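You operate a simulated robot arm through the tools that you are given. There is no shell and no other tool.

You run a simulated robot arm. Do the job below in one go: nothing can be reset, and whatever is moved stays where it is left.

## Task
Roll a 3 mm waist into the cylinder with the grey top and put it in the blue tray.
Fine: the roller lever ends at back; the other cylinder stays.

The check looks at the end state, three seconds after you hand in, the way a careful person would. Anything else that was tipped, shoved, dropped, spilled or broken makes it a failure.

## Robot
A 7-joint arm with a two-finger parallel gripper, fixed in place. Base frame: the origin is on the floor under the middle of its stand, x ahead of it, y to its left, z up; the work surface is at about z = 0.8. Units: m, degrees, N and s.
With the tool pointing down near the work surface it reaches from about 0.3 to 0.7 m from the base axis. Its first joint turns from -66.0 to 66.0 degrees. Payload 1.57 kg.
Tool frame: the origin (TCP) lies between the finger pads and is the grasp point; the fingertips stand 0.03 m ahead of it; z points along the fingers, y is the line along which they close. Largest opening 0.11 m; finger width 0.024, thickness 0.012; the body of the gripper, 0.048 by 0.112 m, starts 0.078 m behind the TCP.
Orientation is that of the tool frame in the base frame, as a unit quaternion [w, x, y, z]. With the fingers straight down and closing along the base's y, the tool's x points along the base's -x, its y along +y and its z along -z.

## Interface
- The arm moves only by the tool apply_moves. Its arguments are lists of equal length, an entry for each row: "translation": the shift along the tool's x, y, z in m, a list of three; "turn": the turn, a rotation vector about the tool's x, y, z in degrees, a list of three; "claw": the finger opening in m, from 0 to 0.11. In form: {"translation": [[dx, dy, dz], ...], "turn": [[ax, ay, az], ...], "claw": [claw, ...]}. A call has 1 to 20 rows; each row shifts and turns the commanded pose from where the row before left it, along the tool's axes as they then stand. Rows are played at 5 a second. More than 0.05 m and 8.6 degrees between two rows, or a gripper value outside its range, and nothing of the call is played. Where a pose cannot be reached the arm comes as near as it can. A force on the tool above 40 N (or 10 N above the force at the start of the call, whichever is more), or a blocked arm, ends the call early, and 0.2 s more pass. Each finger travels about 0.108 m/s and halts on what it meets, pressing with about 41 N; the grip force reading is that of the motor and also rises with nothing between the fingers. The clock runs only during rows and for 0.2 s after the last one: add rows that do not move to give the fingers time. It gives the time, the measured TCP pose, the force on the tool (base axes), the opening and the grip force at its end, in the units of the frame above (readings bear some noise), with the torque about the TCP (base axes, N m) and any sound that the robot's microphone picked up.
- Cameras (640 x 400 px; columns grow to the right, rows downward): "scene" is fixed at [0.1721, -0.391, 1.4113]; the picture's right is [0.72, -0.70, 0.00], its down [-0.41, -0.42, -0.81] and it looks along [0.56, 0.58, -0.59] (base axes); focal length 333 px, centre (320, 200). "wrist" rides on the gripper at [0.07, 0.016, -0.141] in the tool frame; the picture's right is [-0.23, 0.97, 0.00], its down [-0.86, -0.20, -0.48] and it looks along [-0.47, -0.11, 0.88] (tool axes); focal length 222 px, centre (320, 200). There is no depth. A picture from a camera that has moved, and an enlarged one, comes with that camera's place and axes in the base frame and with its lens. The place of the scene camera against the robot may be out by one fixed shift of up to 0.012 m in any direction.
- snapshot(camera): a new picture of that camera. It takes no simulated time.
- zoom(camera, box): a new picture of the part [left, top, right, bottom] of that camera's present view, enlarged. It takes no simulated time.
- finish_job(): hands the job in; it is judged then, once.

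Places have to be worked out from the pictures, the camera data and where the tool is seen. Open the gripper and draw the arm clear of the work before you hand the job in, unless the task says otherwise.

The tools are called after ">>>" as a command line: name --argument value ..., lists and objects as JSON in quotes. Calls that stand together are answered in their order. apply_moves: Moves the arm, as the interface text tells. Its arguments: {"type":"object","properties":{"translation":{"type":"array","items":{"type":"array","items":{"type":"number"}}},"turn":{"type":"array","items":{"type":"array","items":{"type":"number"}}},"claw":{"type":"array","items":{"type":"number"}}},"required":["translation","turn","claw"]} The other tools are called the same way: snapshot (camera) takes a picture; zoom (camera, box) takes an enlarged picture of a part of a camera's view; finish_job () hands the job in.

At the start:

```text
time_s: 0.0
eef_pos: [0.4261, 0.1396, 1.068]
tcp_rot: [0.001, -0.001, 1.0, 0.001]
wrist_force: [-0.6, -0.1, -0.5]
moment: [-0.04, 0.0, -0.01]
grip_width: 0.1099
finger_force: 0.1
```

scene: 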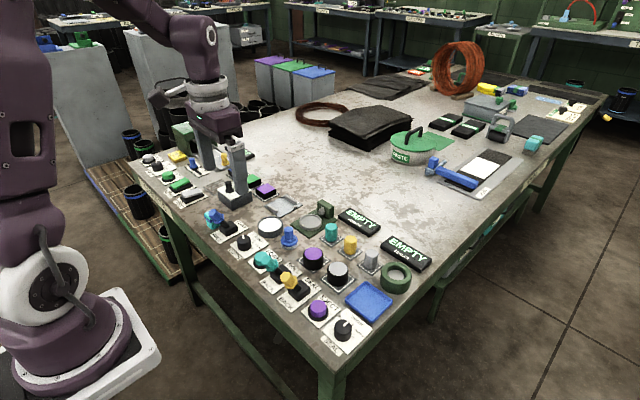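
wrist: 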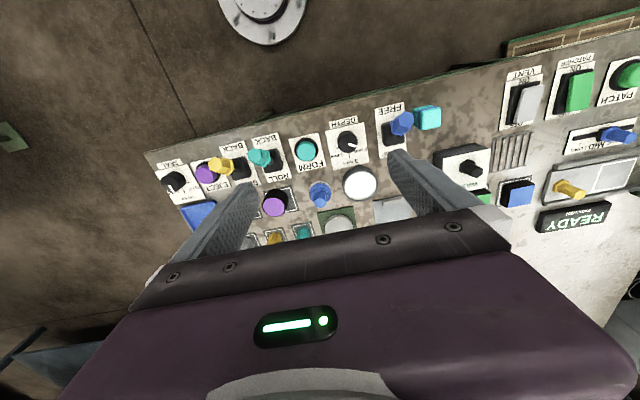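

I start by taking enlarged views of the work area to identify the controls, cylinders and tray.

>>> zoom --camera "scene" --box '[240, 180, 440, 360]'

>>> zoom --camera "scene" --box '[120, 120, 320, 260]'

>>> zoom --camera "wrist" --box '[140, 80, 460, 260]'

>>> zoom --camera "wrist" --box '[400, 40, 640, 240]'

```text
2.22 times, centred on (340, 270) of scene
camera zoom: at [0.1721, -0.391, 1.4113], right [0.72, -0.7, 0.0], down [-0.41, -0.42, -0.81], along [0.56, 0.58, -0.59], focal length 739 px, centre (276, 44)
```

zoom: 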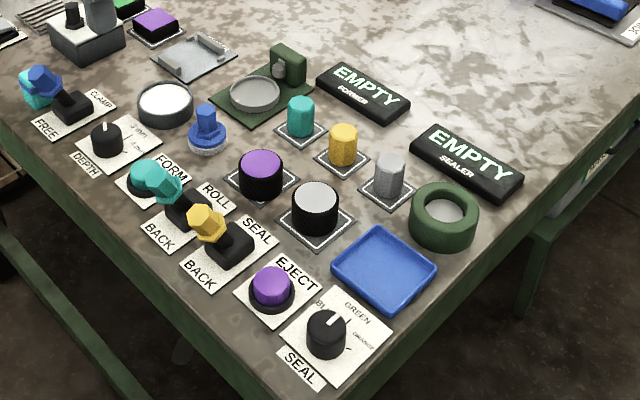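

```text
2.86 times, centred on (220, 190) of scene
camera zoom: at [0.1721, -0.391, 1.4113], right [0.72, -0.7, 0.0], down [-0.41, -0.42, -0.81], along [0.56, 0.58, -0.59], focal length 951 px, centre (606, 229)
```

zoom: 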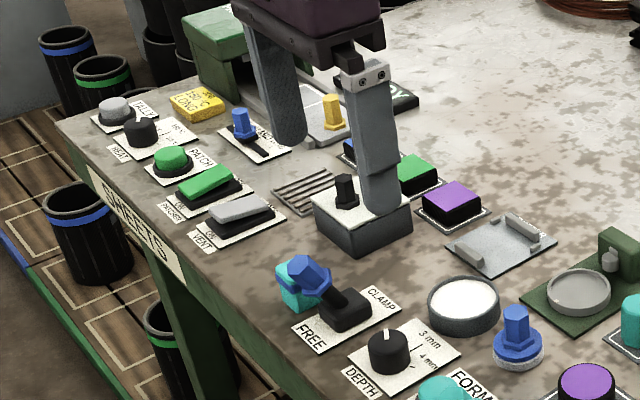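

```text
2.00 times, centred on (300, 170) of wrist
camera zoom: at [0.356, 0.1571, 1.2096], right [0.23, 0.97, 0.0], down [0.86, -0.2, 0.48], along [0.47, -0.11, -0.88], focal length 444 px, centre (360, 260)
```

zoom: 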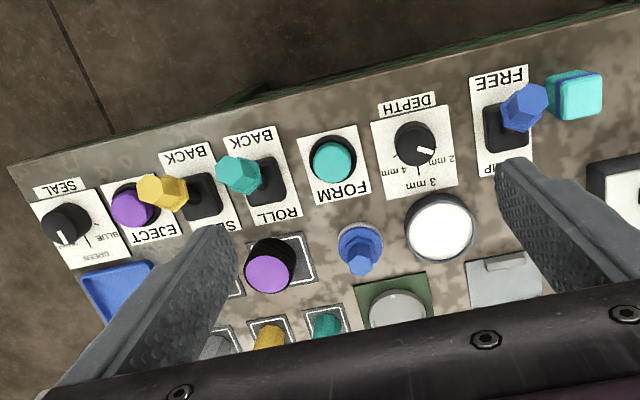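

```text
2.00 times, centred on (520, 140) of wrist
camera zoom: at [0.356, 0.1571, 1.2096], right [0.23, 0.97, 0.0], down [0.86, -0.2, 0.48], along [0.47, -0.11, -0.88], focal length 444 px, centre (-80, 320)
```

zoom: 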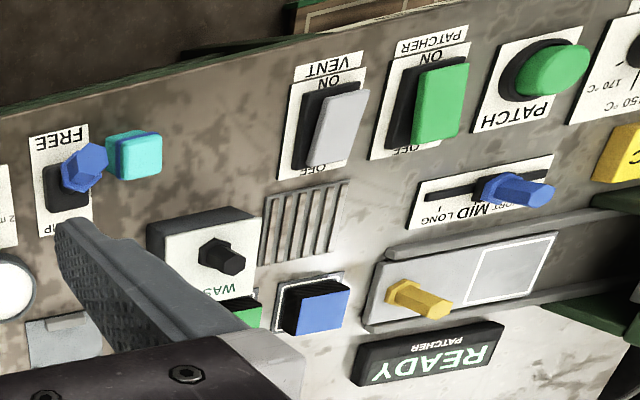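

The former (green plate with grey seat and post), the ROLL lever, the DEPTH dial and both cylinders are visible. I zoom in closer to read the details of each one.

>>> zoom --camera "scene" --box '[295, 190, 355, 240]'

>>> zoom --camera "scene" --box '[200, 200, 280, 260]'

>>> zoom --camera "scene" --box '[245, 240, 325, 310]'

>>> zoom --camera "scene" --box '[290, 240, 420, 340]'

>>> zoom --camera "scene" --box '[330, 200, 440, 280]'

```text
8.00 times, centred on (325, 215) of scene
camera zoom: at [0.1721, -0.391, 1.4113], right [0.72, -0.7, 0.0], down [-0.41, -0.42, -0.81], along [0.56, 0.58, -0.59], focal length 2662 px, centre (280, 80)
```

zoom: 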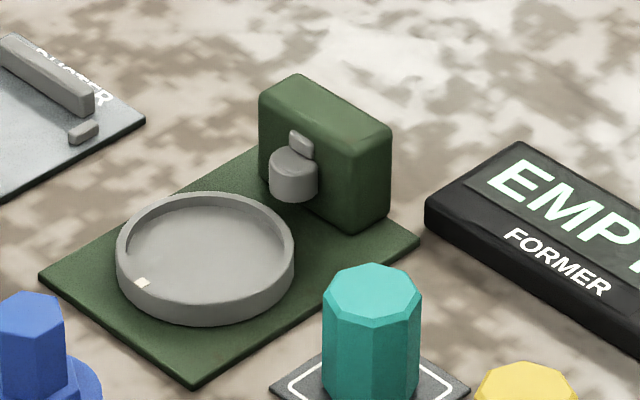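

```text
6.67 times, centred on (240, 230) of scene
camera zoom: at [0.1721, -0.391, 1.4113], right [0.72, -0.7, 0.0], down [-0.41, -0.42, -0.81], along [0.56, 0.58, -0.59], focal length 2218 px, centre (853, 0)
```

zoom: 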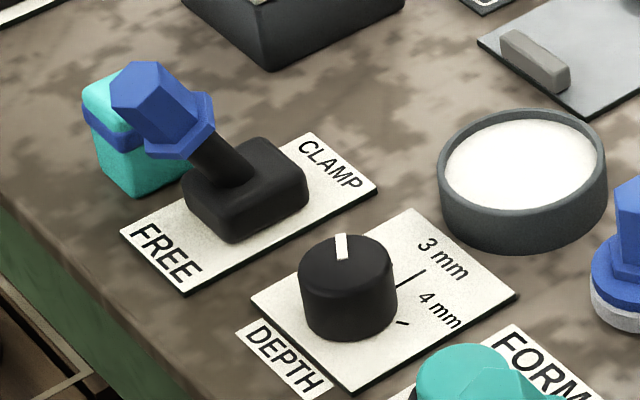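

```text
5.71 times, centred on (285, 275) of scene
camera zoom: at [0.1721, -0.391, 1.4113], right [0.72, -0.7, 0.0], down [-0.41, -0.42, -0.81], along [0.56, 0.58, -0.59], focal length 1901 px, centre (520, -229)
```

zoom: 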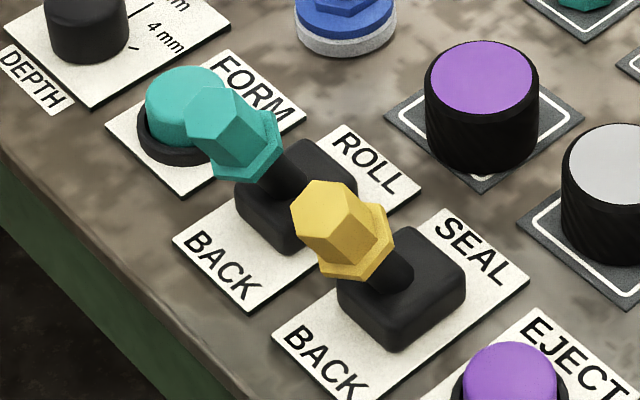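

```text
4.00 times, centred on (355, 290) of scene
camera zoom: at [0.1721, -0.391, 1.4113], right [0.72, -0.7, 0.0], down [-0.41, -0.42, -0.81], along [0.56, 0.58, -0.59], focal length 1331 px, centre (180, -160)
```

zoom: 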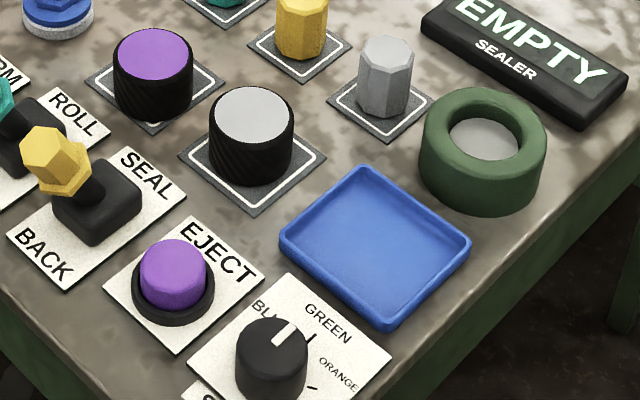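

```text
5.00 times, centred on (385, 240) of scene
camera zoom: at [0.1721, -0.391, 1.4113], right [0.72, -0.7, 0.0], down [-0.41, -0.42, -0.81], along [0.56, 0.58, -0.59], focal length 1664 px, centre (-5, 0)
```

zoom: 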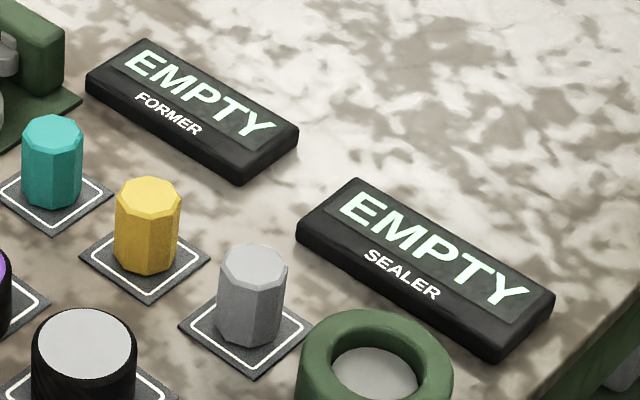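

The cylinder is roughly 48 mm wide and 37 mm tall, and the depth dial seems to be on 2 mm. I zoom the wrist camera in on the dial and levers.

>>> zoom --camera "wrist" --box '[310, 110, 390, 190]'

>>> zoom --camera "wrist" --box '[150, 130, 310, 230]'

>>> zoom --camera "wrist" --box '[280, 170, 420, 260]'

```text
5.00 times, centred on (350, 150) of wrist
camera zoom: at [0.356, 0.1571, 1.2096], right [0.23, 0.97, 0.0], down [0.86, -0.2, 0.48], along [0.47, -0.11, -0.88], focal length 1111 px, centre (170, 450)
```

zoom: 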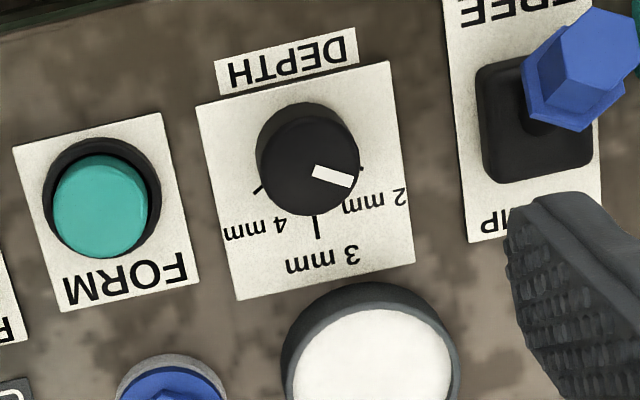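

```text
4.00 times, centred on (230, 180) of wrist
camera zoom: at [0.356, 0.1571, 1.2096], right [0.23, 0.97, 0.0], down [0.86, -0.2, 0.48], along [0.47, -0.11, -0.88], focal length 888 px, centre (680, 280)
```

zoom: 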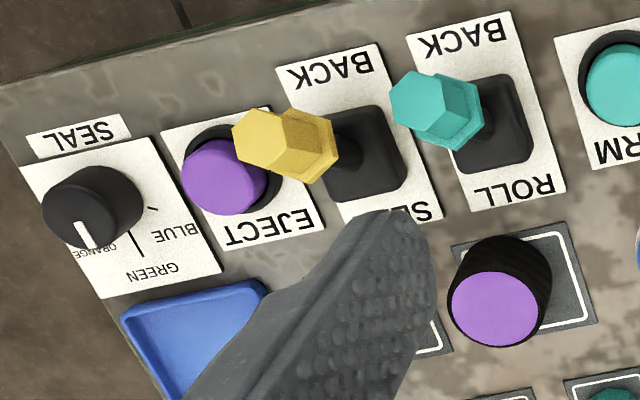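

```text
4.44 times, centred on (350, 215) of wrist
camera zoom: at [0.356, 0.1571, 1.2096], right [0.23, 0.97, 0.0], down [0.86, -0.2, 0.48], along [0.47, -0.11, -0.88], focal length 987 px, centre (187, 133)
```

zoom: 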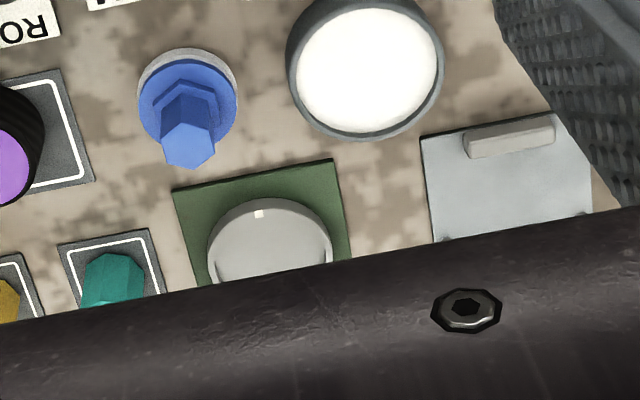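

The dial (about x=0.463, y=0.181) points at 2 mm; the 3 mm tick lies 60° clockwise from it, seen from above. I move above the dial with the tool pre-turned −30° and look again.

>>> apply_moves --translation '[[-0.012, 0.014, 0.03], [-0.012, 0.014, 0.03], [-0.0126, 0.0138, 0.03], [0, 0, 0.028], [0, 0, 0]]' --turn '[[0, 0, 0], [0, 0, 0], [0, 0, 0], [0, 0, 0], [0, 0, 0]]' --claw '[0.11, 0.11, 0.11, 0.11, 0.11]'

>>> snapshot --camera "wrist"

>>> snapshot --camera "scene"

```text
time_s: 1.2
eef_pos: [0.4627, 0.1795, 0.9509]
tcp_rot: [0.0, 0.0, 1.0, 0.0]
wrist_force: [-0.8, 0.0, 1.0]
moment: [-0.02, 0.03, 0.0]
grip_width: 0.1099
finger_force: 0.0
```

```text
taken
camera wrist: at [0.3929, 0.1986, 1.0914], right [0.23, 0.97, 0.0], down [0.86, -0.2, 0.48], along [0.47, -0.11, -0.88], focal length 222 px, centre (320, 200)
```

wrist: 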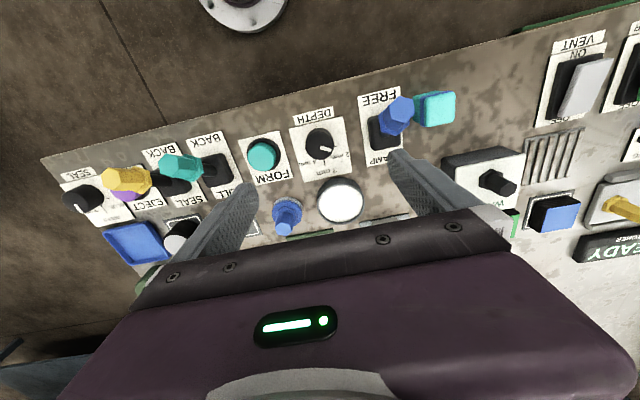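

```text
taken
```

scene: 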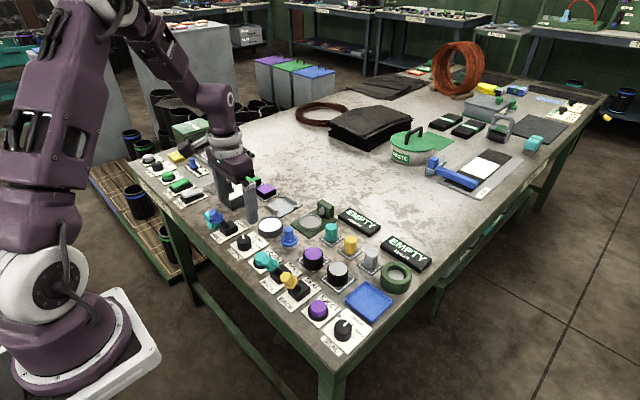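

The arm sits above the dial area. I zoom in on the dial in the wrist view to triangulate its centre.

>>> zoom --camera "wrist" --box '[280, 100, 360, 180]'

>>> zoom --camera "wrist" --box '[140, 120, 300, 220]'

```text
5.00 times, centred on (320, 140) of wrist
camera zoom: at [0.3929, 0.1986, 1.0914], right [0.23, 0.97, 0.0], down [0.86, -0.2, 0.48], along [0.47, -0.11, -0.88], focal length 1111 px, centre (320, 500)
```

zoom: 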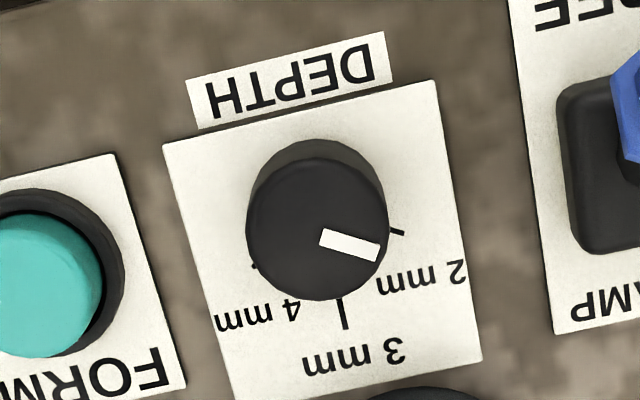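

```text
4.00 times, centred on (220, 170) of wrist
camera zoom: at [0.3929, 0.1986, 1.0914], right [0.23, 0.97, 0.0], down [0.86, -0.2, 0.48], along [0.47, -0.11, -0.88], focal length 888 px, centre (720, 320)
```

zoom: 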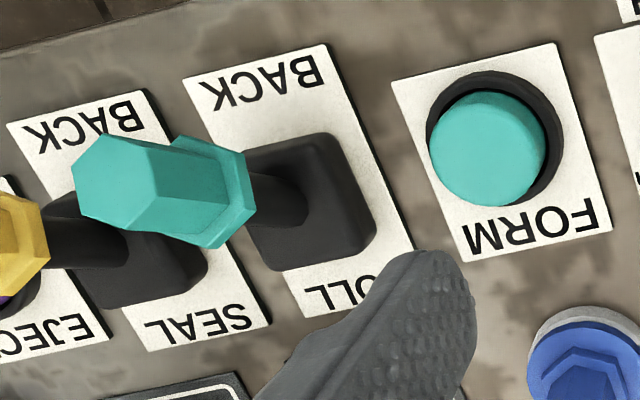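

Triangulating both views puts the dial at (0.463, 0.1815) with its top at z≈0.824. I turn the tool −30°, half close the fingers, and come down around the knob.

>>> apply_moves --translation '[[0, 0, 0], [0, 0, 0], [0, 0, 0], [0, 0, 0], [0, 0, 0.03], [0, 0, 0.03], [0, 0, 0.03], [0, 0, 0.02], [0, 0, 0]]' --turn '[[0, 0, -7.5], [0, 0, -7.5], [0, 0, -7.5], [0, 0, -7.5], [0, 0, 0], [0, 0, 0], [0, 0, 0], [0, 0, 0], [0, 0, 0]]' --claw '[0.09, 0.07, 0.06, 0.056, 0.056, 0.056, 0.056, 0.056, 0.056]'

>>> snapshot --camera "wrist"

>>> zoom --camera "scene" --box '[200, 180, 300, 260]'

```text
time_s: 3.2
eef_pos: [0.4627, 0.181, 0.8411]
tcp_rot: [0.0, -0.259, 0.966, 0.0]
wrist_force: [0.0, -0.2, -1.2]
moment: [0.0, -0.01, 0.01]
grip_width: 0.0558
finger_force: 0.1
```

```text
taken
camera wrist: at [0.3933, 0.1625, 0.9814], right [-0.29, 0.96, 0.0], down [0.84, 0.26, 0.48], along [0.46, 0.14, -0.88], focal length 222 px, centre (320, 200)
```

wrist: 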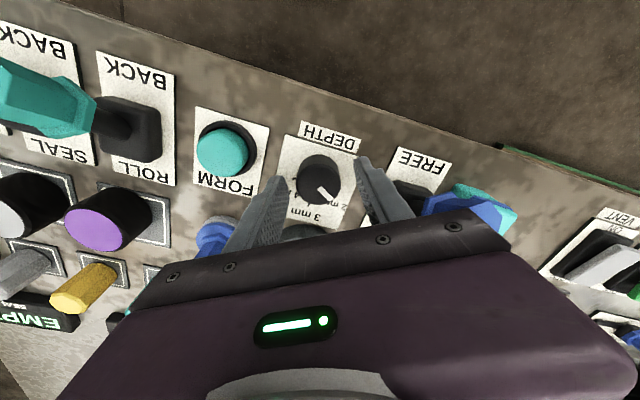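

```text
5.00 times, centred on (250, 220) of scene
camera zoom: at [0.1721, -0.391, 1.4113], right [0.72, -0.7, 0.0], down [-0.41, -0.42, -0.81], along [0.56, 0.58, -0.59], focal length 1664 px, centre (670, 100)
```

zoom: 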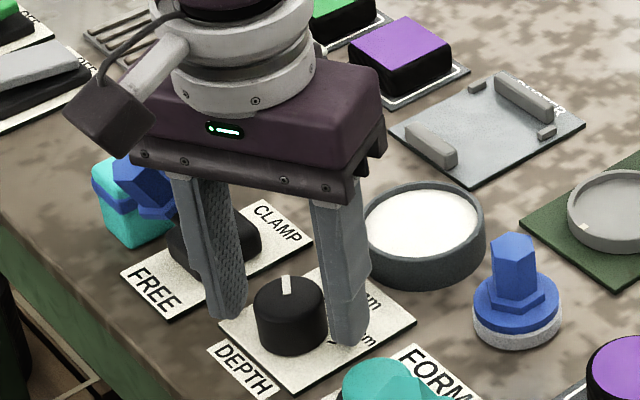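

The fingers straddle the knob with tips at about z=0.811. I go 3 mm lower and close on it.

>>> apply_moves --translation '[[0, 0, 0.003], [0, 0, 0], [0, 0, 0], [0, 0, 0], [0, 0, 0]]' --turn '[[0, 0, 0], [0, 0, 0], [0, 0, 0], [0, 0, 0], [0, 0, 0]]' --claw '[0.056, 0.045, 0.033, 0.031, 0.031]'

>>> zoom --camera "wrist" --box '[250, 110, 390, 240]'

```text
time_s: 4.4
eef_pos: [0.4609, 0.1809, 0.8379]
tcp_rot: [-0.001, -0.259, 0.966, 0.0]
wrist_force: [4.0, -5.5, -2.4]
moment: [-0.09, -0.06, 0.01]
grip_width: 0.0368
finger_force: 3.4
```

```text
3.08 times, centred on (320, 175) of wrist
camera zoom: at [0.3933, 0.1623, 0.9783], right [-0.29, 0.96, 0.0], down [0.84, 0.26, 0.48], along [0.46, 0.14, -0.88], focal length 684 px, centre (320, 277)
```

zoom: 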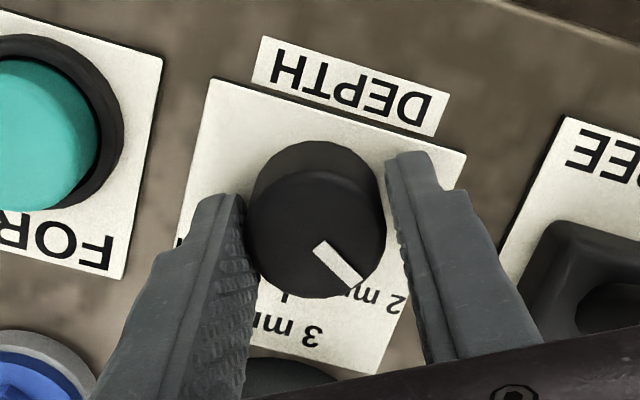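

The left finger touched first (slight sideways force), so I shift about 1 mm toward tool −y and give the fingers time to close.

>>> apply_moves --translation '[[0, -0.001, 0], [0, 0, 0], [0, 0, 0], [0, 0, 0]]' --turn '[[0, 0, 0], [0, 0, 0], [0, 0, 0], [0, 0, 0]]' --claw '[0.03, 0.028, 0.028, 0.028]'

```text
time_s: 5.4
eef_pos: [0.4624, 0.1798, 0.8375]
tcp_rot: [0.0, -0.259, 0.966, 0.0]
wrist_force: [-1.6, -4.2, 6.2]
moment: [-0.57, 0.33, -0.05]
grip_width: 0.0345
finger_force: 41.9
```

The knob is gripped (34.5 mm, 42 N). I turn it +30° (clockwise from above) and check.

>>> apply_moves --translation '[[0, 0, 0], [0, 0, 0], [0, 0, 0], [0, 0, 0], [0, 0, 0]]' --turn '[[0, 0, 7.5], [0, 0, 7.5], [0, 0, 7.5], [0, 0, 7.5], [0, 0, 0]]' --claw '[0.028, 0.028, 0.028, 0.028, 0.028]'

>>> zoom --camera "wrist" --box '[250, 110, 390, 240]'

```text
time_s: 6.6
eef_pos: [0.4628, 0.1805, 0.8372]
tcp_rot: [-0.001, 0.0, 1.0, 0.0]
wrist_force: [-7.5, 2.6, -9.1]
moment: [0.66, -0.06, 0.01]
grip_width: 0.0347
finger_force: 41.8
```

```text
3.08 times, centred on (320, 175) of wrist
camera zoom: at [0.3931, 0.1983, 0.9785], right [0.23, 0.97, 0.0], down [0.86, -0.2, 0.48], along [0.46, -0.11, -0.88], focal length 684 px, centre (320, 277)
```

zoom: 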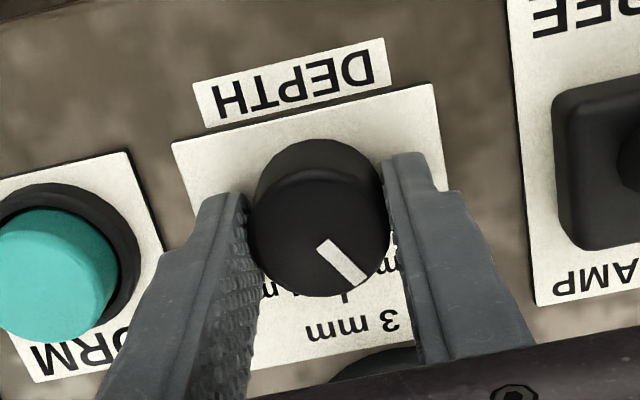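

The knob follows the gripper and is halfway. I turn another 30°.

>>> apply_moves --translation '[[0, 0, 0], [0, 0, 0], [0, 0, 0], [0, 0, 0], [0, 0, 0]]' --turn '[[0, 0, 7.5], [0, 0, 7.5], [0, 0, 7.5], [0, 0, 7.5], [0, 0, 0]]' --claw '[0.028, 0.028, 0.028, 0.028, 0.028]'

>>> zoom --camera "wrist" --box '[250, 110, 390, 240]'

>>> zoom --camera "scene" --box '[200, 180, 300, 260]'

```text
time_s: 7.8
eef_pos: [0.4619, 0.1805, 0.8373]
tcp_rot: [-0.001, 0.259, 0.966, 0.0]
wrist_force: [-12.6, 3.5, -1.4]
moment: [0.3, -0.29, -0.02]
grip_width: 0.0346
finger_force: 41.9
```

```text
3.08 times, centred on (320, 175) of wrist
camera zoom: at [0.4104, 0.2305, 0.9785], right [0.68, 0.73, 0.0], down [0.64, -0.6, 0.48], along [0.35, -0.33, -0.88], focal length 684 px, centre (320, 277)
```

zoom: 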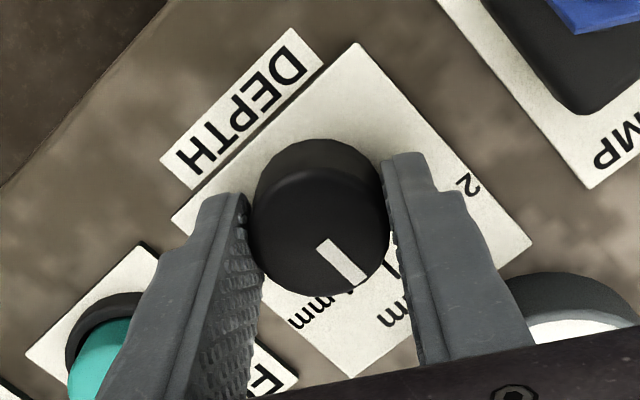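

```text
5.00 times, centred on (250, 220) of scene
camera zoom: at [0.1718, -0.3909, 1.4113], right [0.72, -0.7, 0.0], down [-0.41, -0.42, -0.81], along [0.56, 0.58, -0.59], focal length 1664 px, centre (670, 100)
```

zoom: 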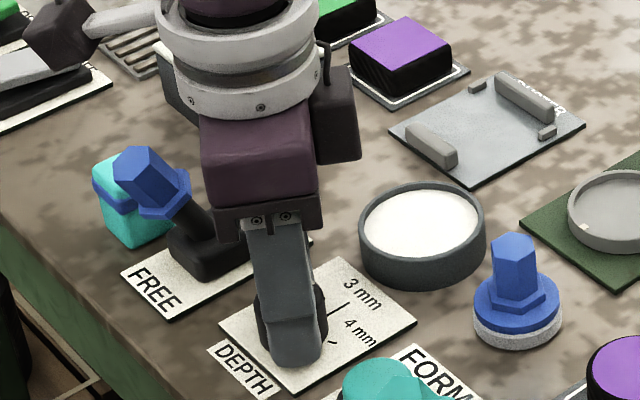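

Rotated by 60° total; the pointer now reads close to +x, where the 3 mm tick is. I release, rise, turn the tool back and check the dial.

>>> apply_moves --translation '[[0, 0, 0], [0, 0, 0], [0, 0, -0.03], [0, 0, -0.04], [0, 0, -0.04], [0, 0, 0], [0, 0, 0], [0, 0, 0]]' --turn '[[0, 0, 0], [0, 0, 0], [0, 0, 0], [0, 0, 0], [0, 0, -7.5], [0, 0, -7.5], [0, 0, -7.5], [0, 0, -7.5]]' --claw '[0.045, 0.052, 0.052, 0.06, 0.08, 0.1, 0.1, 0.1]'

>>> zoom --camera "wrist" --box '[280, 100, 360, 180]'

>>> zoom --camera "scene" --box '[200, 180, 300, 260]'

```text
time_s: 9.6
eef_pos: [0.4618, 0.1813, 0.9475]
tcp_rot: [0.0, -0.002, 1.0, 0.0]
wrist_force: [1.1, 0.2, 0.2]
moment: [0.03, 0.01, 0.01]
grip_width: 0.0999
finger_force: 0.0
```

```text
5.00 times, centred on (320, 140) of wrist
camera zoom: at [0.3922, 0.1985, 1.0889], right [0.22, 0.97, 0.0], down [0.86, -0.2, 0.48], along [0.47, -0.11, -0.88], focal length 1111 px, centre (320, 500)
```

zoom: 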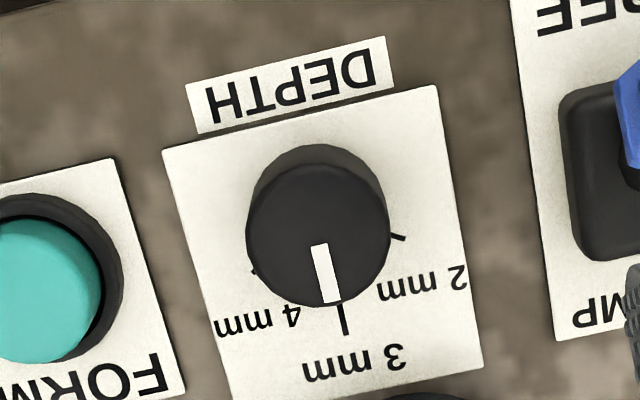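

```text
5.00 times, centred on (250, 220) of scene
camera zoom: at [0.1721, -0.391, 1.4113], right [0.72, -0.7, 0.0], down [-0.41, -0.42, -0.81], along [0.56, 0.58, -0.59], focal length 1664 px, centre (670, 100)
```

zoom: 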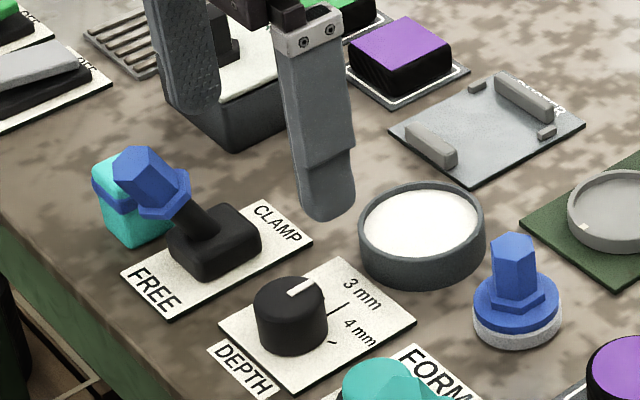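

The pointer lines up with the 3 mm tick. Now I rise and move toward the grey-topped cylinder to locate it with the wrist camera.

>>> apply_moves --translation '[[0, 0, -0.045], [0, -0.01, -0.045], [-0.005, -0.045, 0], [-0.005, -0.045, 0], [-0.005, -0.045, 0], [-0.005, -0.045, 0], [0, -0.02, 0], [0, 0, 0]]' --turn '[[0, 0, 0], [0, 0, 0], [0, 0, 0], [0, 0, 0], [0, 0, 0], [0, 0, 0], [0, 0, 0], [0, 0, 0]]' --claw '[0.11, 0.11, 0.11, 0.11, 0.11, 0.11, 0.11, 0.11]'

>>> snapshot --camera "wrist"

>>> snapshot --camera "scene"

```text
time_s: 11.4
eef_pos: [0.4819, -0.0279, 1.0369]
tcp_rot: [0.0, -0.001, 1.0, 0.0]
wrist_force: [-0.6, -0.1, -0.6]
moment: [-0.03, -0.01, 0.0]
grip_width: 0.1099
finger_force: 0.1
```

```text
taken
camera wrist: at [0.4122, -0.0099, 1.1782], right [0.23, 0.97, 0.0], down [0.86, -0.2, 0.48], along [0.47, -0.11, -0.88], focal length 222 px, centre (320, 200)
```

wrist: 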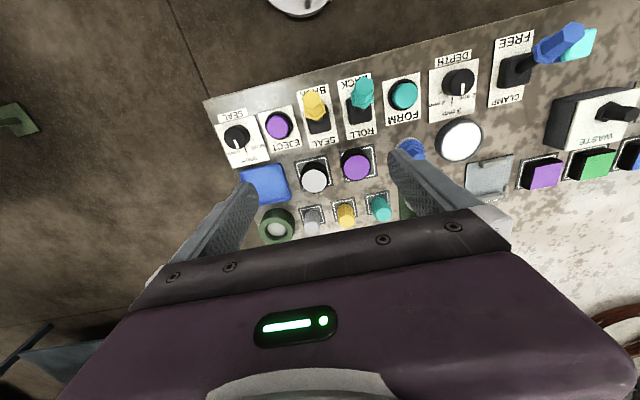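

```text
taken
```

scene: 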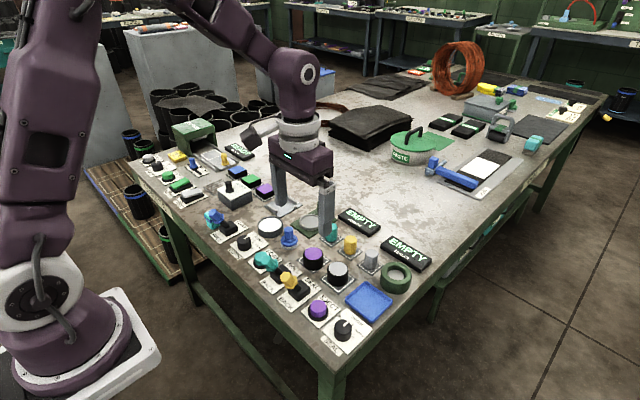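

Good overview: both cylinders, tray, levers and sealer are visible. I zoom in for exact centres.

>>> zoom --camera "wrist" --box '[240, 130, 400, 250]'

>>> zoom --camera "wrist" --box '[200, 70, 420, 210]'

>>> zoom --camera "wrist" --box '[380, 100, 540, 220]'

```text
3.33 times, centred on (320, 190) of wrist
camera zoom: at [0.4122, -0.0099, 1.1782], right [0.23, 0.97, 0.0], down [0.86, -0.2, 0.48], along [0.47, -0.11, -0.88], focal length 740 px, centre (320, 233)
```

zoom: 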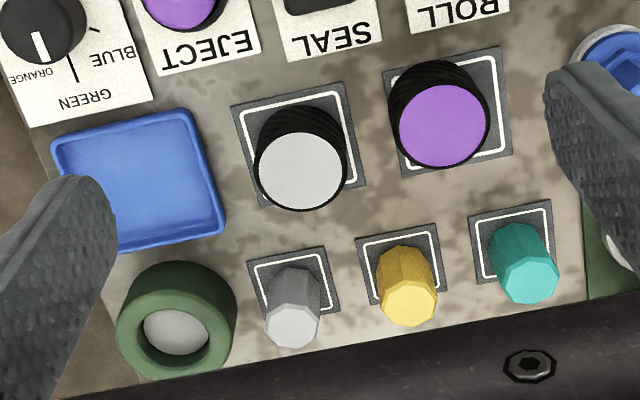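

```text
2.86 times, centred on (310, 140) of wrist
camera zoom: at [0.4122, -0.0099, 1.1782], right [0.23, 0.97, 0.0], down [0.86, -0.2, 0.48], along [0.47, -0.11, -0.88], focal length 635 px, centre (349, 371)
```

zoom: 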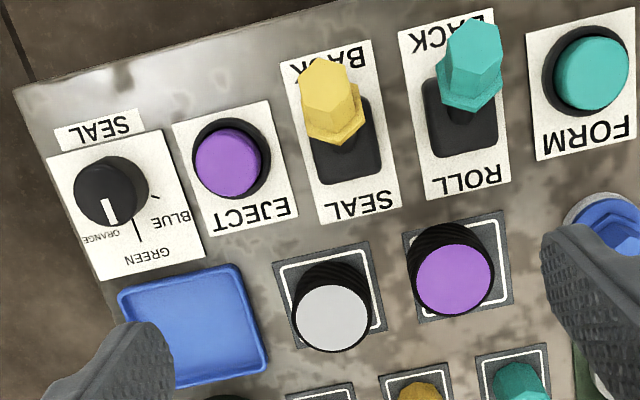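

```text
3.33 times, centred on (460, 160) of wrist
camera zoom: at [0.4122, -0.0099, 1.1782], right [0.23, 0.97, 0.0], down [0.86, -0.2, 0.48], along [0.47, -0.11, -0.88], focal length 740 px, centre (-147, 333)
```

zoom: 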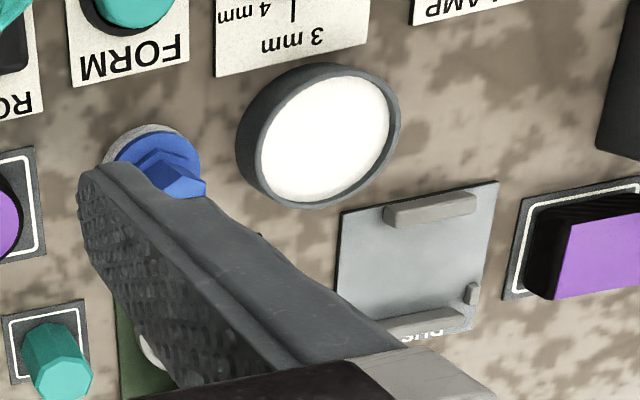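

The grey cylinder is at about (0.557, −0.0545), top z≈0.836; the purple one is 75 mm to its +y side and the tray edge is at y≈−0.107. I move above it at z≈0.92 with 62 mm opening and verify.

>>> apply_moves --translation '[[-0.025, -0.0096, 0.03], [-0.025, -0.0095, 0.03], [-0.0248, -0.0095, 0.03], [0, 0, 0.027], [0, 0, 0]]' --turn '[[0, 0, 0], [0, 0, 0], [0, 0, 0], [0, 0, 0], [0, 0, 0]]' --claw '[0.1, 0.08, 0.065, 0.062, 0.062]'

>>> snapshot --camera "wrist"

>>> zoom --camera "scene" --box '[280, 190, 400, 300]'

```text
time_s: 12.6
eef_pos: [0.5568, -0.0598, 0.9201]
tcp_rot: [0.0, -0.001, 1.0, 0.0]
wrist_force: [-0.9, -0.2, -0.2]
moment: [0.0, 0.01, 0.03]
grip_width: 0.0618
finger_force: 0.0
```

```text
taken
camera wrist: at [0.4874, -0.0413, 1.0611], right [0.23, 0.97, 0.0], down [0.86, -0.2, 0.48], along [0.47, -0.11, -0.88], focal length 222 px, centre (320, 200)
```

wrist: 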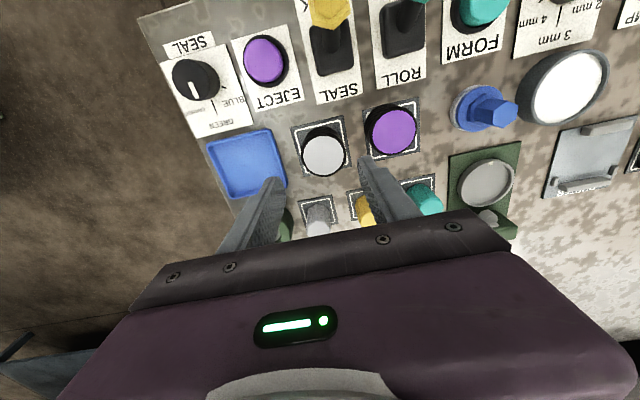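

```text
3.64 times, centred on (340, 245) of scene
camera zoom: at [0.1721, -0.391, 1.4113], right [0.72, -0.7, 0.0], down [-0.41, -0.42, -0.81], along [0.56, 0.58, -0.59], focal length 1210 px, centre (247, 36)
```

zoom: 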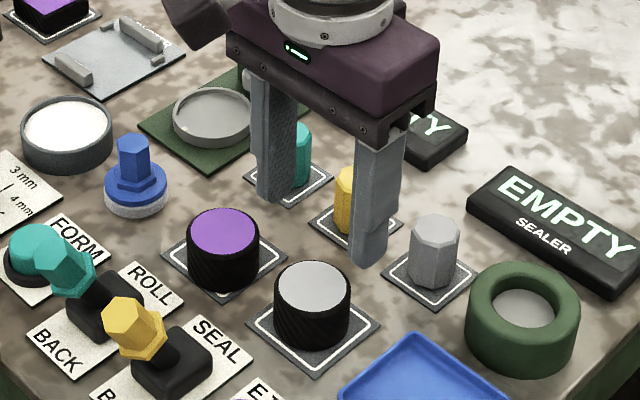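

I zoom the wrist view to measure the cylinder relative to the fingers precisely.

>>> zoom --camera "wrist" --box '[240, 90, 440, 240]'

>>> zoom --camera "wrist" --box '[430, 120, 550, 240]'

```text
2.67 times, centred on (340, 165) of wrist
camera zoom: at [0.4874, -0.0413, 1.0611], right [0.23, 0.97, 0.0], down [0.86, -0.2, 0.48], along [0.47, -0.11, -0.88], focal length 592 px, centre (267, 293)
```

zoom: 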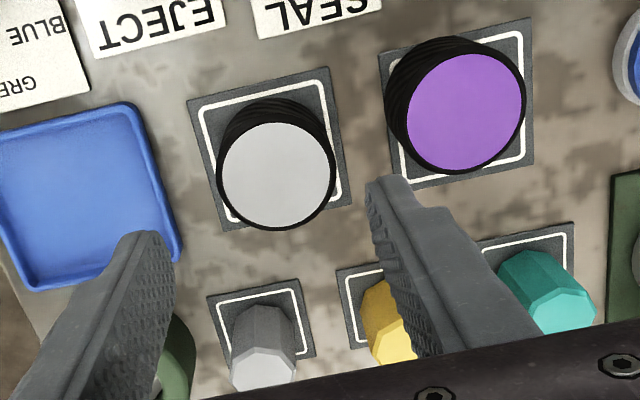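

```text
3.33 times, centred on (490, 180) of wrist
camera zoom: at [0.4874, -0.0413, 1.0611], right [0.23, 0.97, 0.0], down [0.86, -0.2, 0.48], along [0.47, -0.11, -0.88], focal length 740 px, centre (-247, 267)
```

zoom: 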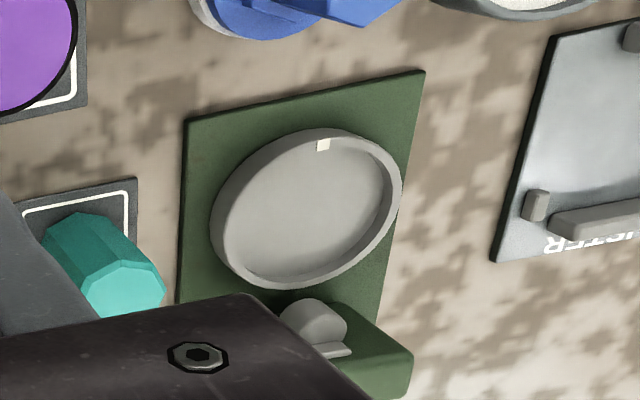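

The cylinder is 3 mm toward +y of the TCP and its top is at z≈0.838. I correct, go down to TCP z≈0.846 (fingertips well above the pad), and close.

>>> apply_moves --translation '[[0.0012, 0.0034, 0.02], [0, 0, 0.025], [0, 0, 0.02], [0, 0, 0.009], [0, 0, 0]]' --turn '[[0, 0, 0], [0, 0, 0], [0, 0, 0], [0, 0, 0], [0, 0, 0]]' --claw '[0.062, 0.062, 0.062, 0.062, 0.062]'

>>> zoom --camera "wrist" --box '[240, 110, 400, 240]'

>>> zoom --camera "scene" --box '[290, 220, 390, 310]'

```text
time_s: 13.8
eef_pos: [0.5551, -0.0566, 0.8471]
tcp_rot: [0.0, 0.0, 1.0, 0.0]
wrist_force: [0.2, -0.5, 1.1]
moment: [0.02, -0.01, 0.0]
grip_width: 0.0621
finger_force: 0.1
```

```text
3.08 times, centred on (320, 175) of wrist
camera zoom: at [0.4853, -0.0387, 0.9873], right [0.23, 0.97, 0.0], down [0.86, -0.2, 0.48], along [0.47, -0.11, -0.88], focal length 684 px, centre (320, 277)
```

zoom: 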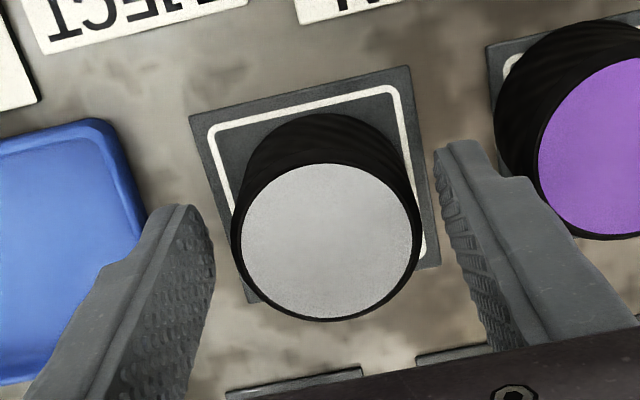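

```text
4.44 times, centred on (340, 265) of scene
camera zoom: at [0.1721, -0.391, 1.4113], right [0.72, -0.7, 0.0], down [-0.41, -0.42, -0.81], along [0.56, 0.58, -0.59], focal length 1479 px, centre (231, -89)
```

zoom: 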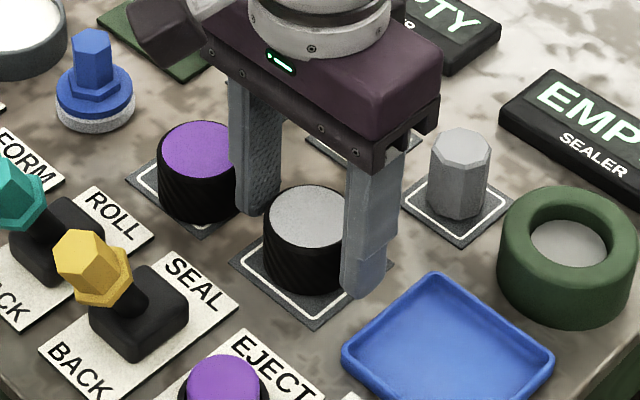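

Centred within 1 mm. I close the gripper on the cylinder.

>>> apply_moves --translation '[[0, 0.0008, 0], [0, 0, 0], [0, 0, 0], [0, 0, 0], [0, 0, 0]]' --turn '[[0, 0, 0], [0, 0, 0], [0, 0, 0], [0, 0, 0], [0, 0, 0]]' --claw '[0.055, 0.048, 0.042, 0.038, 0.038]'

>>> zoom --camera "wrist" --box '[240, 110, 400, 240]'

```text
time_s: 15.0
eef_pos: [0.557, -0.0551, 0.8462]
tcp_rot: [0.001, 0.0, 1.0, 0.0]
wrist_force: [0.1, 0.7, -0.8]
moment: [0.04, -0.01, 0.02]
grip_width: 0.0468
finger_force: 40.7
```

```text
3.08 times, centred on (320, 175) of wrist
camera zoom: at [0.486, -0.0377, 0.9875], right [0.23, 0.97, 0.0], down [0.86, -0.2, 0.48], along [0.47, -0.11, -0.88], focal length 684 px, centre (320, 277)
```

zoom: 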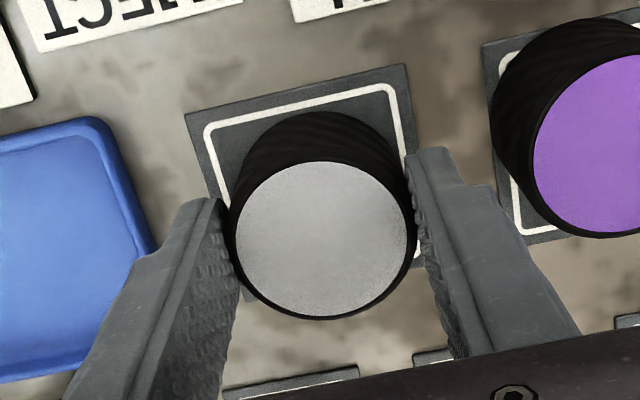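

Gripped (46.8 mm, 41 N). I lift it straight up to z≈0.98.

>>> apply_moves --translation '[[0, 0, -0.01], [0, 0, -0.03], [0, 0, -0.045], [0, 0, -0.045], [0, 0, 0]]' --turn '[[0, 0, 0], [0, 0, 0], [0, 0, 0], [0, 0, 0], [0, 0, 0]]' --claw '[0.038, 0.038, 0.038, 0.038, 0.038]'

>>> snapshot --camera "scene"

>>> snapshot --camera "wrist"

```text
time_s: 16.2
eef_pos: [0.5538, -0.0535, 0.9757]
tcp_rot: [0.001, 0.0, 1.0, 0.0]
wrist_force: [0.3, -0.1, -0.2]
moment: [-0.01, 0.06, -0.01]
grip_width: 0.038
finger_force: 0.0
```

```text
taken
```

scene: 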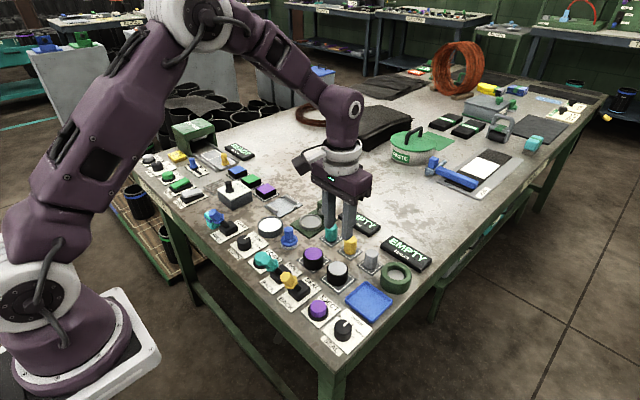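

```text
taken
camera wrist: at [0.4841, -0.0362, 1.1169], right [0.23, 0.97, 0.0], down [0.86, -0.2, 0.48], along [0.47, -0.11, -0.88], focal length 222 px, centre (320, 200)
```

wrist: 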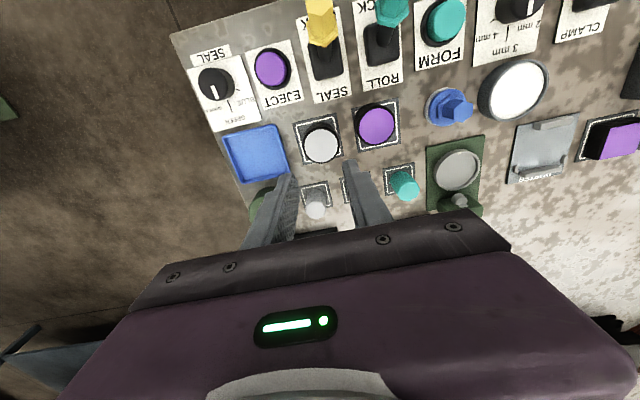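

The cylinder slipped out and stayed on its pad (fingers closed to 38 mm, empty). I open, check it has not moved, and will re-grasp deeper.

>>> apply_moves --translation '[[0, 0, 0], [0, 0, 0]]' --turn '[[0, 0, 0], [0, 0, 0]]' --claw '[0.055, 0.066]'

>>> zoom --camera "wrist" --box '[250, 80, 430, 230]'

>>> zoom --camera "scene" --box '[290, 220, 390, 310]'

```text
time_s: 16.8
eef_pos: [0.5539, -0.0543, 0.9768]
tcp_rot: [-0.001, -0.001, 1.0, -0.001]
wrist_force: [-0.1, -0.2, -0.5]
moment: [0.0, -0.01, 0.04]
grip_width: 0.0657
finger_force: 0.1
```

```text
2.67 times, centred on (340, 155) of wrist
camera zoom: at [0.4842, -0.0362, 1.1164], right [0.23, 0.97, 0.0], down [0.86, -0.2, 0.48], along [0.47, -0.11, -0.88], focal length 592 px, centre (267, 320)
```

zoom: 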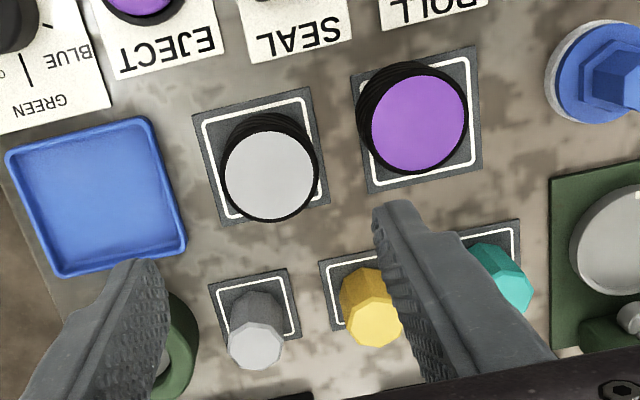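

```text
4.44 times, centred on (340, 265) of scene
camera zoom: at [0.1721, -0.391, 1.4113], right [0.72, -0.7, 0.0], down [-0.41, -0.42, -0.81], along [0.56, 0.58, -0.59], focal length 1479 px, centre (231, -89)
```

zoom: 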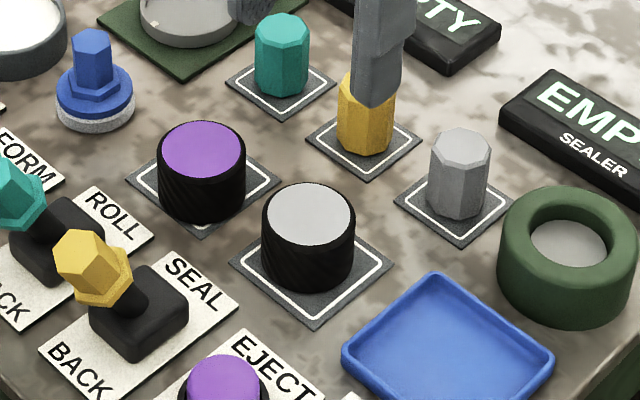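

The cylinder is still centred on its pad. I descend deeper this time (fingertips ≈0.808).

>>> apply_moves --translation '[[-0.001, 0, 0.045], [0, 0, 0.045], [0, 0, 0.03], [0, 0, 0.0175], [0, 0, 0]]' --turn '[[0, 0, 0], [0, 0, 0], [0, 0, 0], [0, 0, 0], [0, 0, 0]]' --claw '[0.062, 0.062, 0.062, 0.062, 0.062]'

>>> zoom --camera "wrist" --box '[240, 110, 400, 240]'

>>> zoom --camera "scene" --box '[290, 220, 390, 310]'

```text
time_s: 18.0
eef_pos: [0.5581, -0.0507, 0.8387]
tcp_rot: [0.0, -0.001, 1.0, 0.0]
wrist_force: [0.1, -0.4, -0.1]
moment: [0.0, 0.03, -0.01]
grip_width: 0.0621
finger_force: 0.1
```

```text
3.08 times, centred on (320, 175) of wrist
camera zoom: at [0.4882, -0.0335, 0.9807], right [0.23, 0.97, 0.0], down [0.86, -0.2, 0.48], along [0.47, -0.11, -0.88], focal length 684 px, centre (320, 277)
```

zoom: 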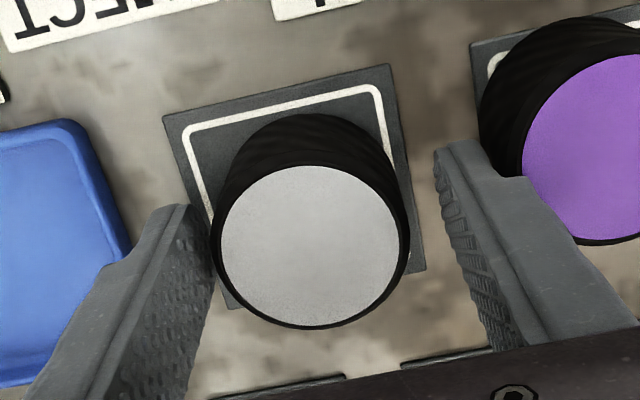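

```text
4.44 times, centred on (340, 265) of scene
camera zoom: at [0.1721, -0.391, 1.4113], right [0.72, -0.7, 0.0], down [-0.41, -0.42, -0.81], along [0.56, 0.58, -0.59], focal length 1479 px, centre (231, -89)
```

zoom: 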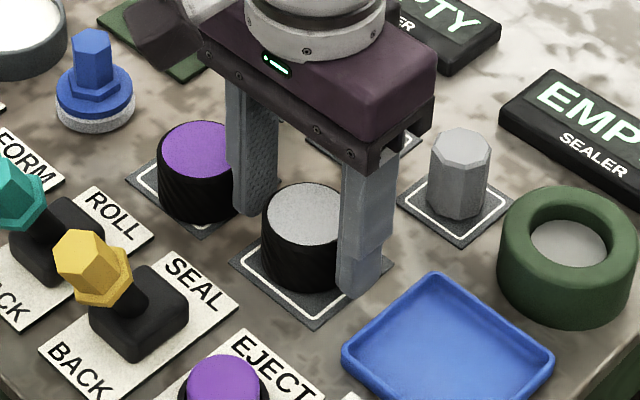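

The cylinder is about 2 mm toward −x/−y of the tool centre. I correct and close on it.

>>> apply_moves --translation '[[0.002, -0.0022, 0], [0, 0, 0], [0, 0, 0], [0, 0, 0], [0, 0, 0], [0, 0, 0]]' --turn '[[0, 0, 0], [0, 0, 0], [0, 0, 0], [0, 0, 0], [0, 0, 0], [0, 0, 0]]' --claw '[0.062, 0.055, 0.048, 0.04, 0.03, 0.03]'

>>> apply_moves --translation '[[0, 0, -0.002], [0, 0, -0.002], [0, 0, 0]]' --turn '[[0, 0, 0], [0, 0, 0], [0, 0, 0]]' --claw '[0.03, 0.03, 0.03]'

>>> zoom --camera "wrist" --box '[240, 110, 400, 240]'

>>> zoom --camera "scene" --box '[290, 220, 390, 310]'

```text
time_s: 19.4
eef_pos: [0.5565, -0.0549, 0.8395]
tcp_rot: [0.0, 0.0, 1.0, 0.0]
wrist_force: [0.4, 1.6, 1.4]
moment: [0.05, -0.05, 0.03]
grip_width: 0.0468
finger_force: 41.2
```

```text
time_s: 20.2
eef_pos: [0.5568, -0.0562, 0.8426]
tcp_rot: [0.0, 0.0, 1.0, 0.001]
wrist_force: [-0.8, -0.3, 0.5]
moment: [0.03, 0.01, -0.01]
grip_width: 0.0467
finger_force: 40.5
```

```text
3.08 times, centred on (320, 175) of wrist
camera zoom: at [0.4869, -0.0376, 0.9845], right [0.23, 0.97, 0.0], down [0.86, -0.2, 0.48], along [0.47, -0.11, -0.88], focal length 684 px, centre (320, 277)
```

zoom: 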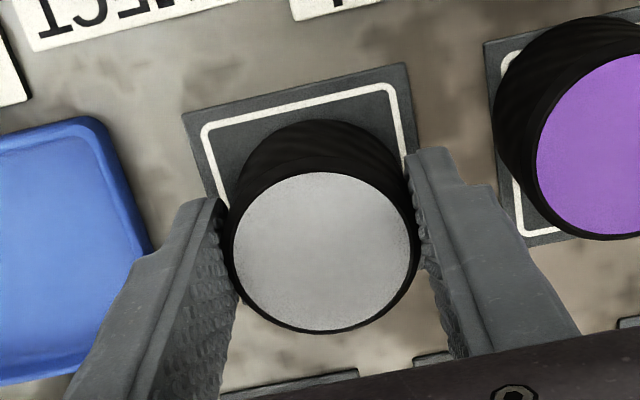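

```text
4.44 times, centred on (340, 265) of scene
camera zoom: at [0.1721, -0.391, 1.4113], right [0.72, -0.7, 0.0], down [-0.41, -0.42, -0.81], along [0.56, 0.58, -0.59], focal length 1479 px, centre (231, -89)
```

zoom: 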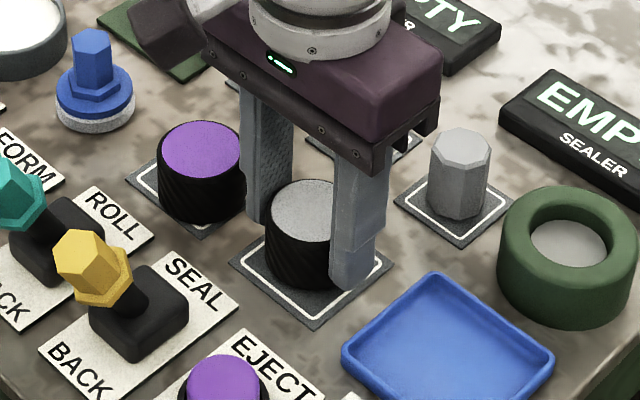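

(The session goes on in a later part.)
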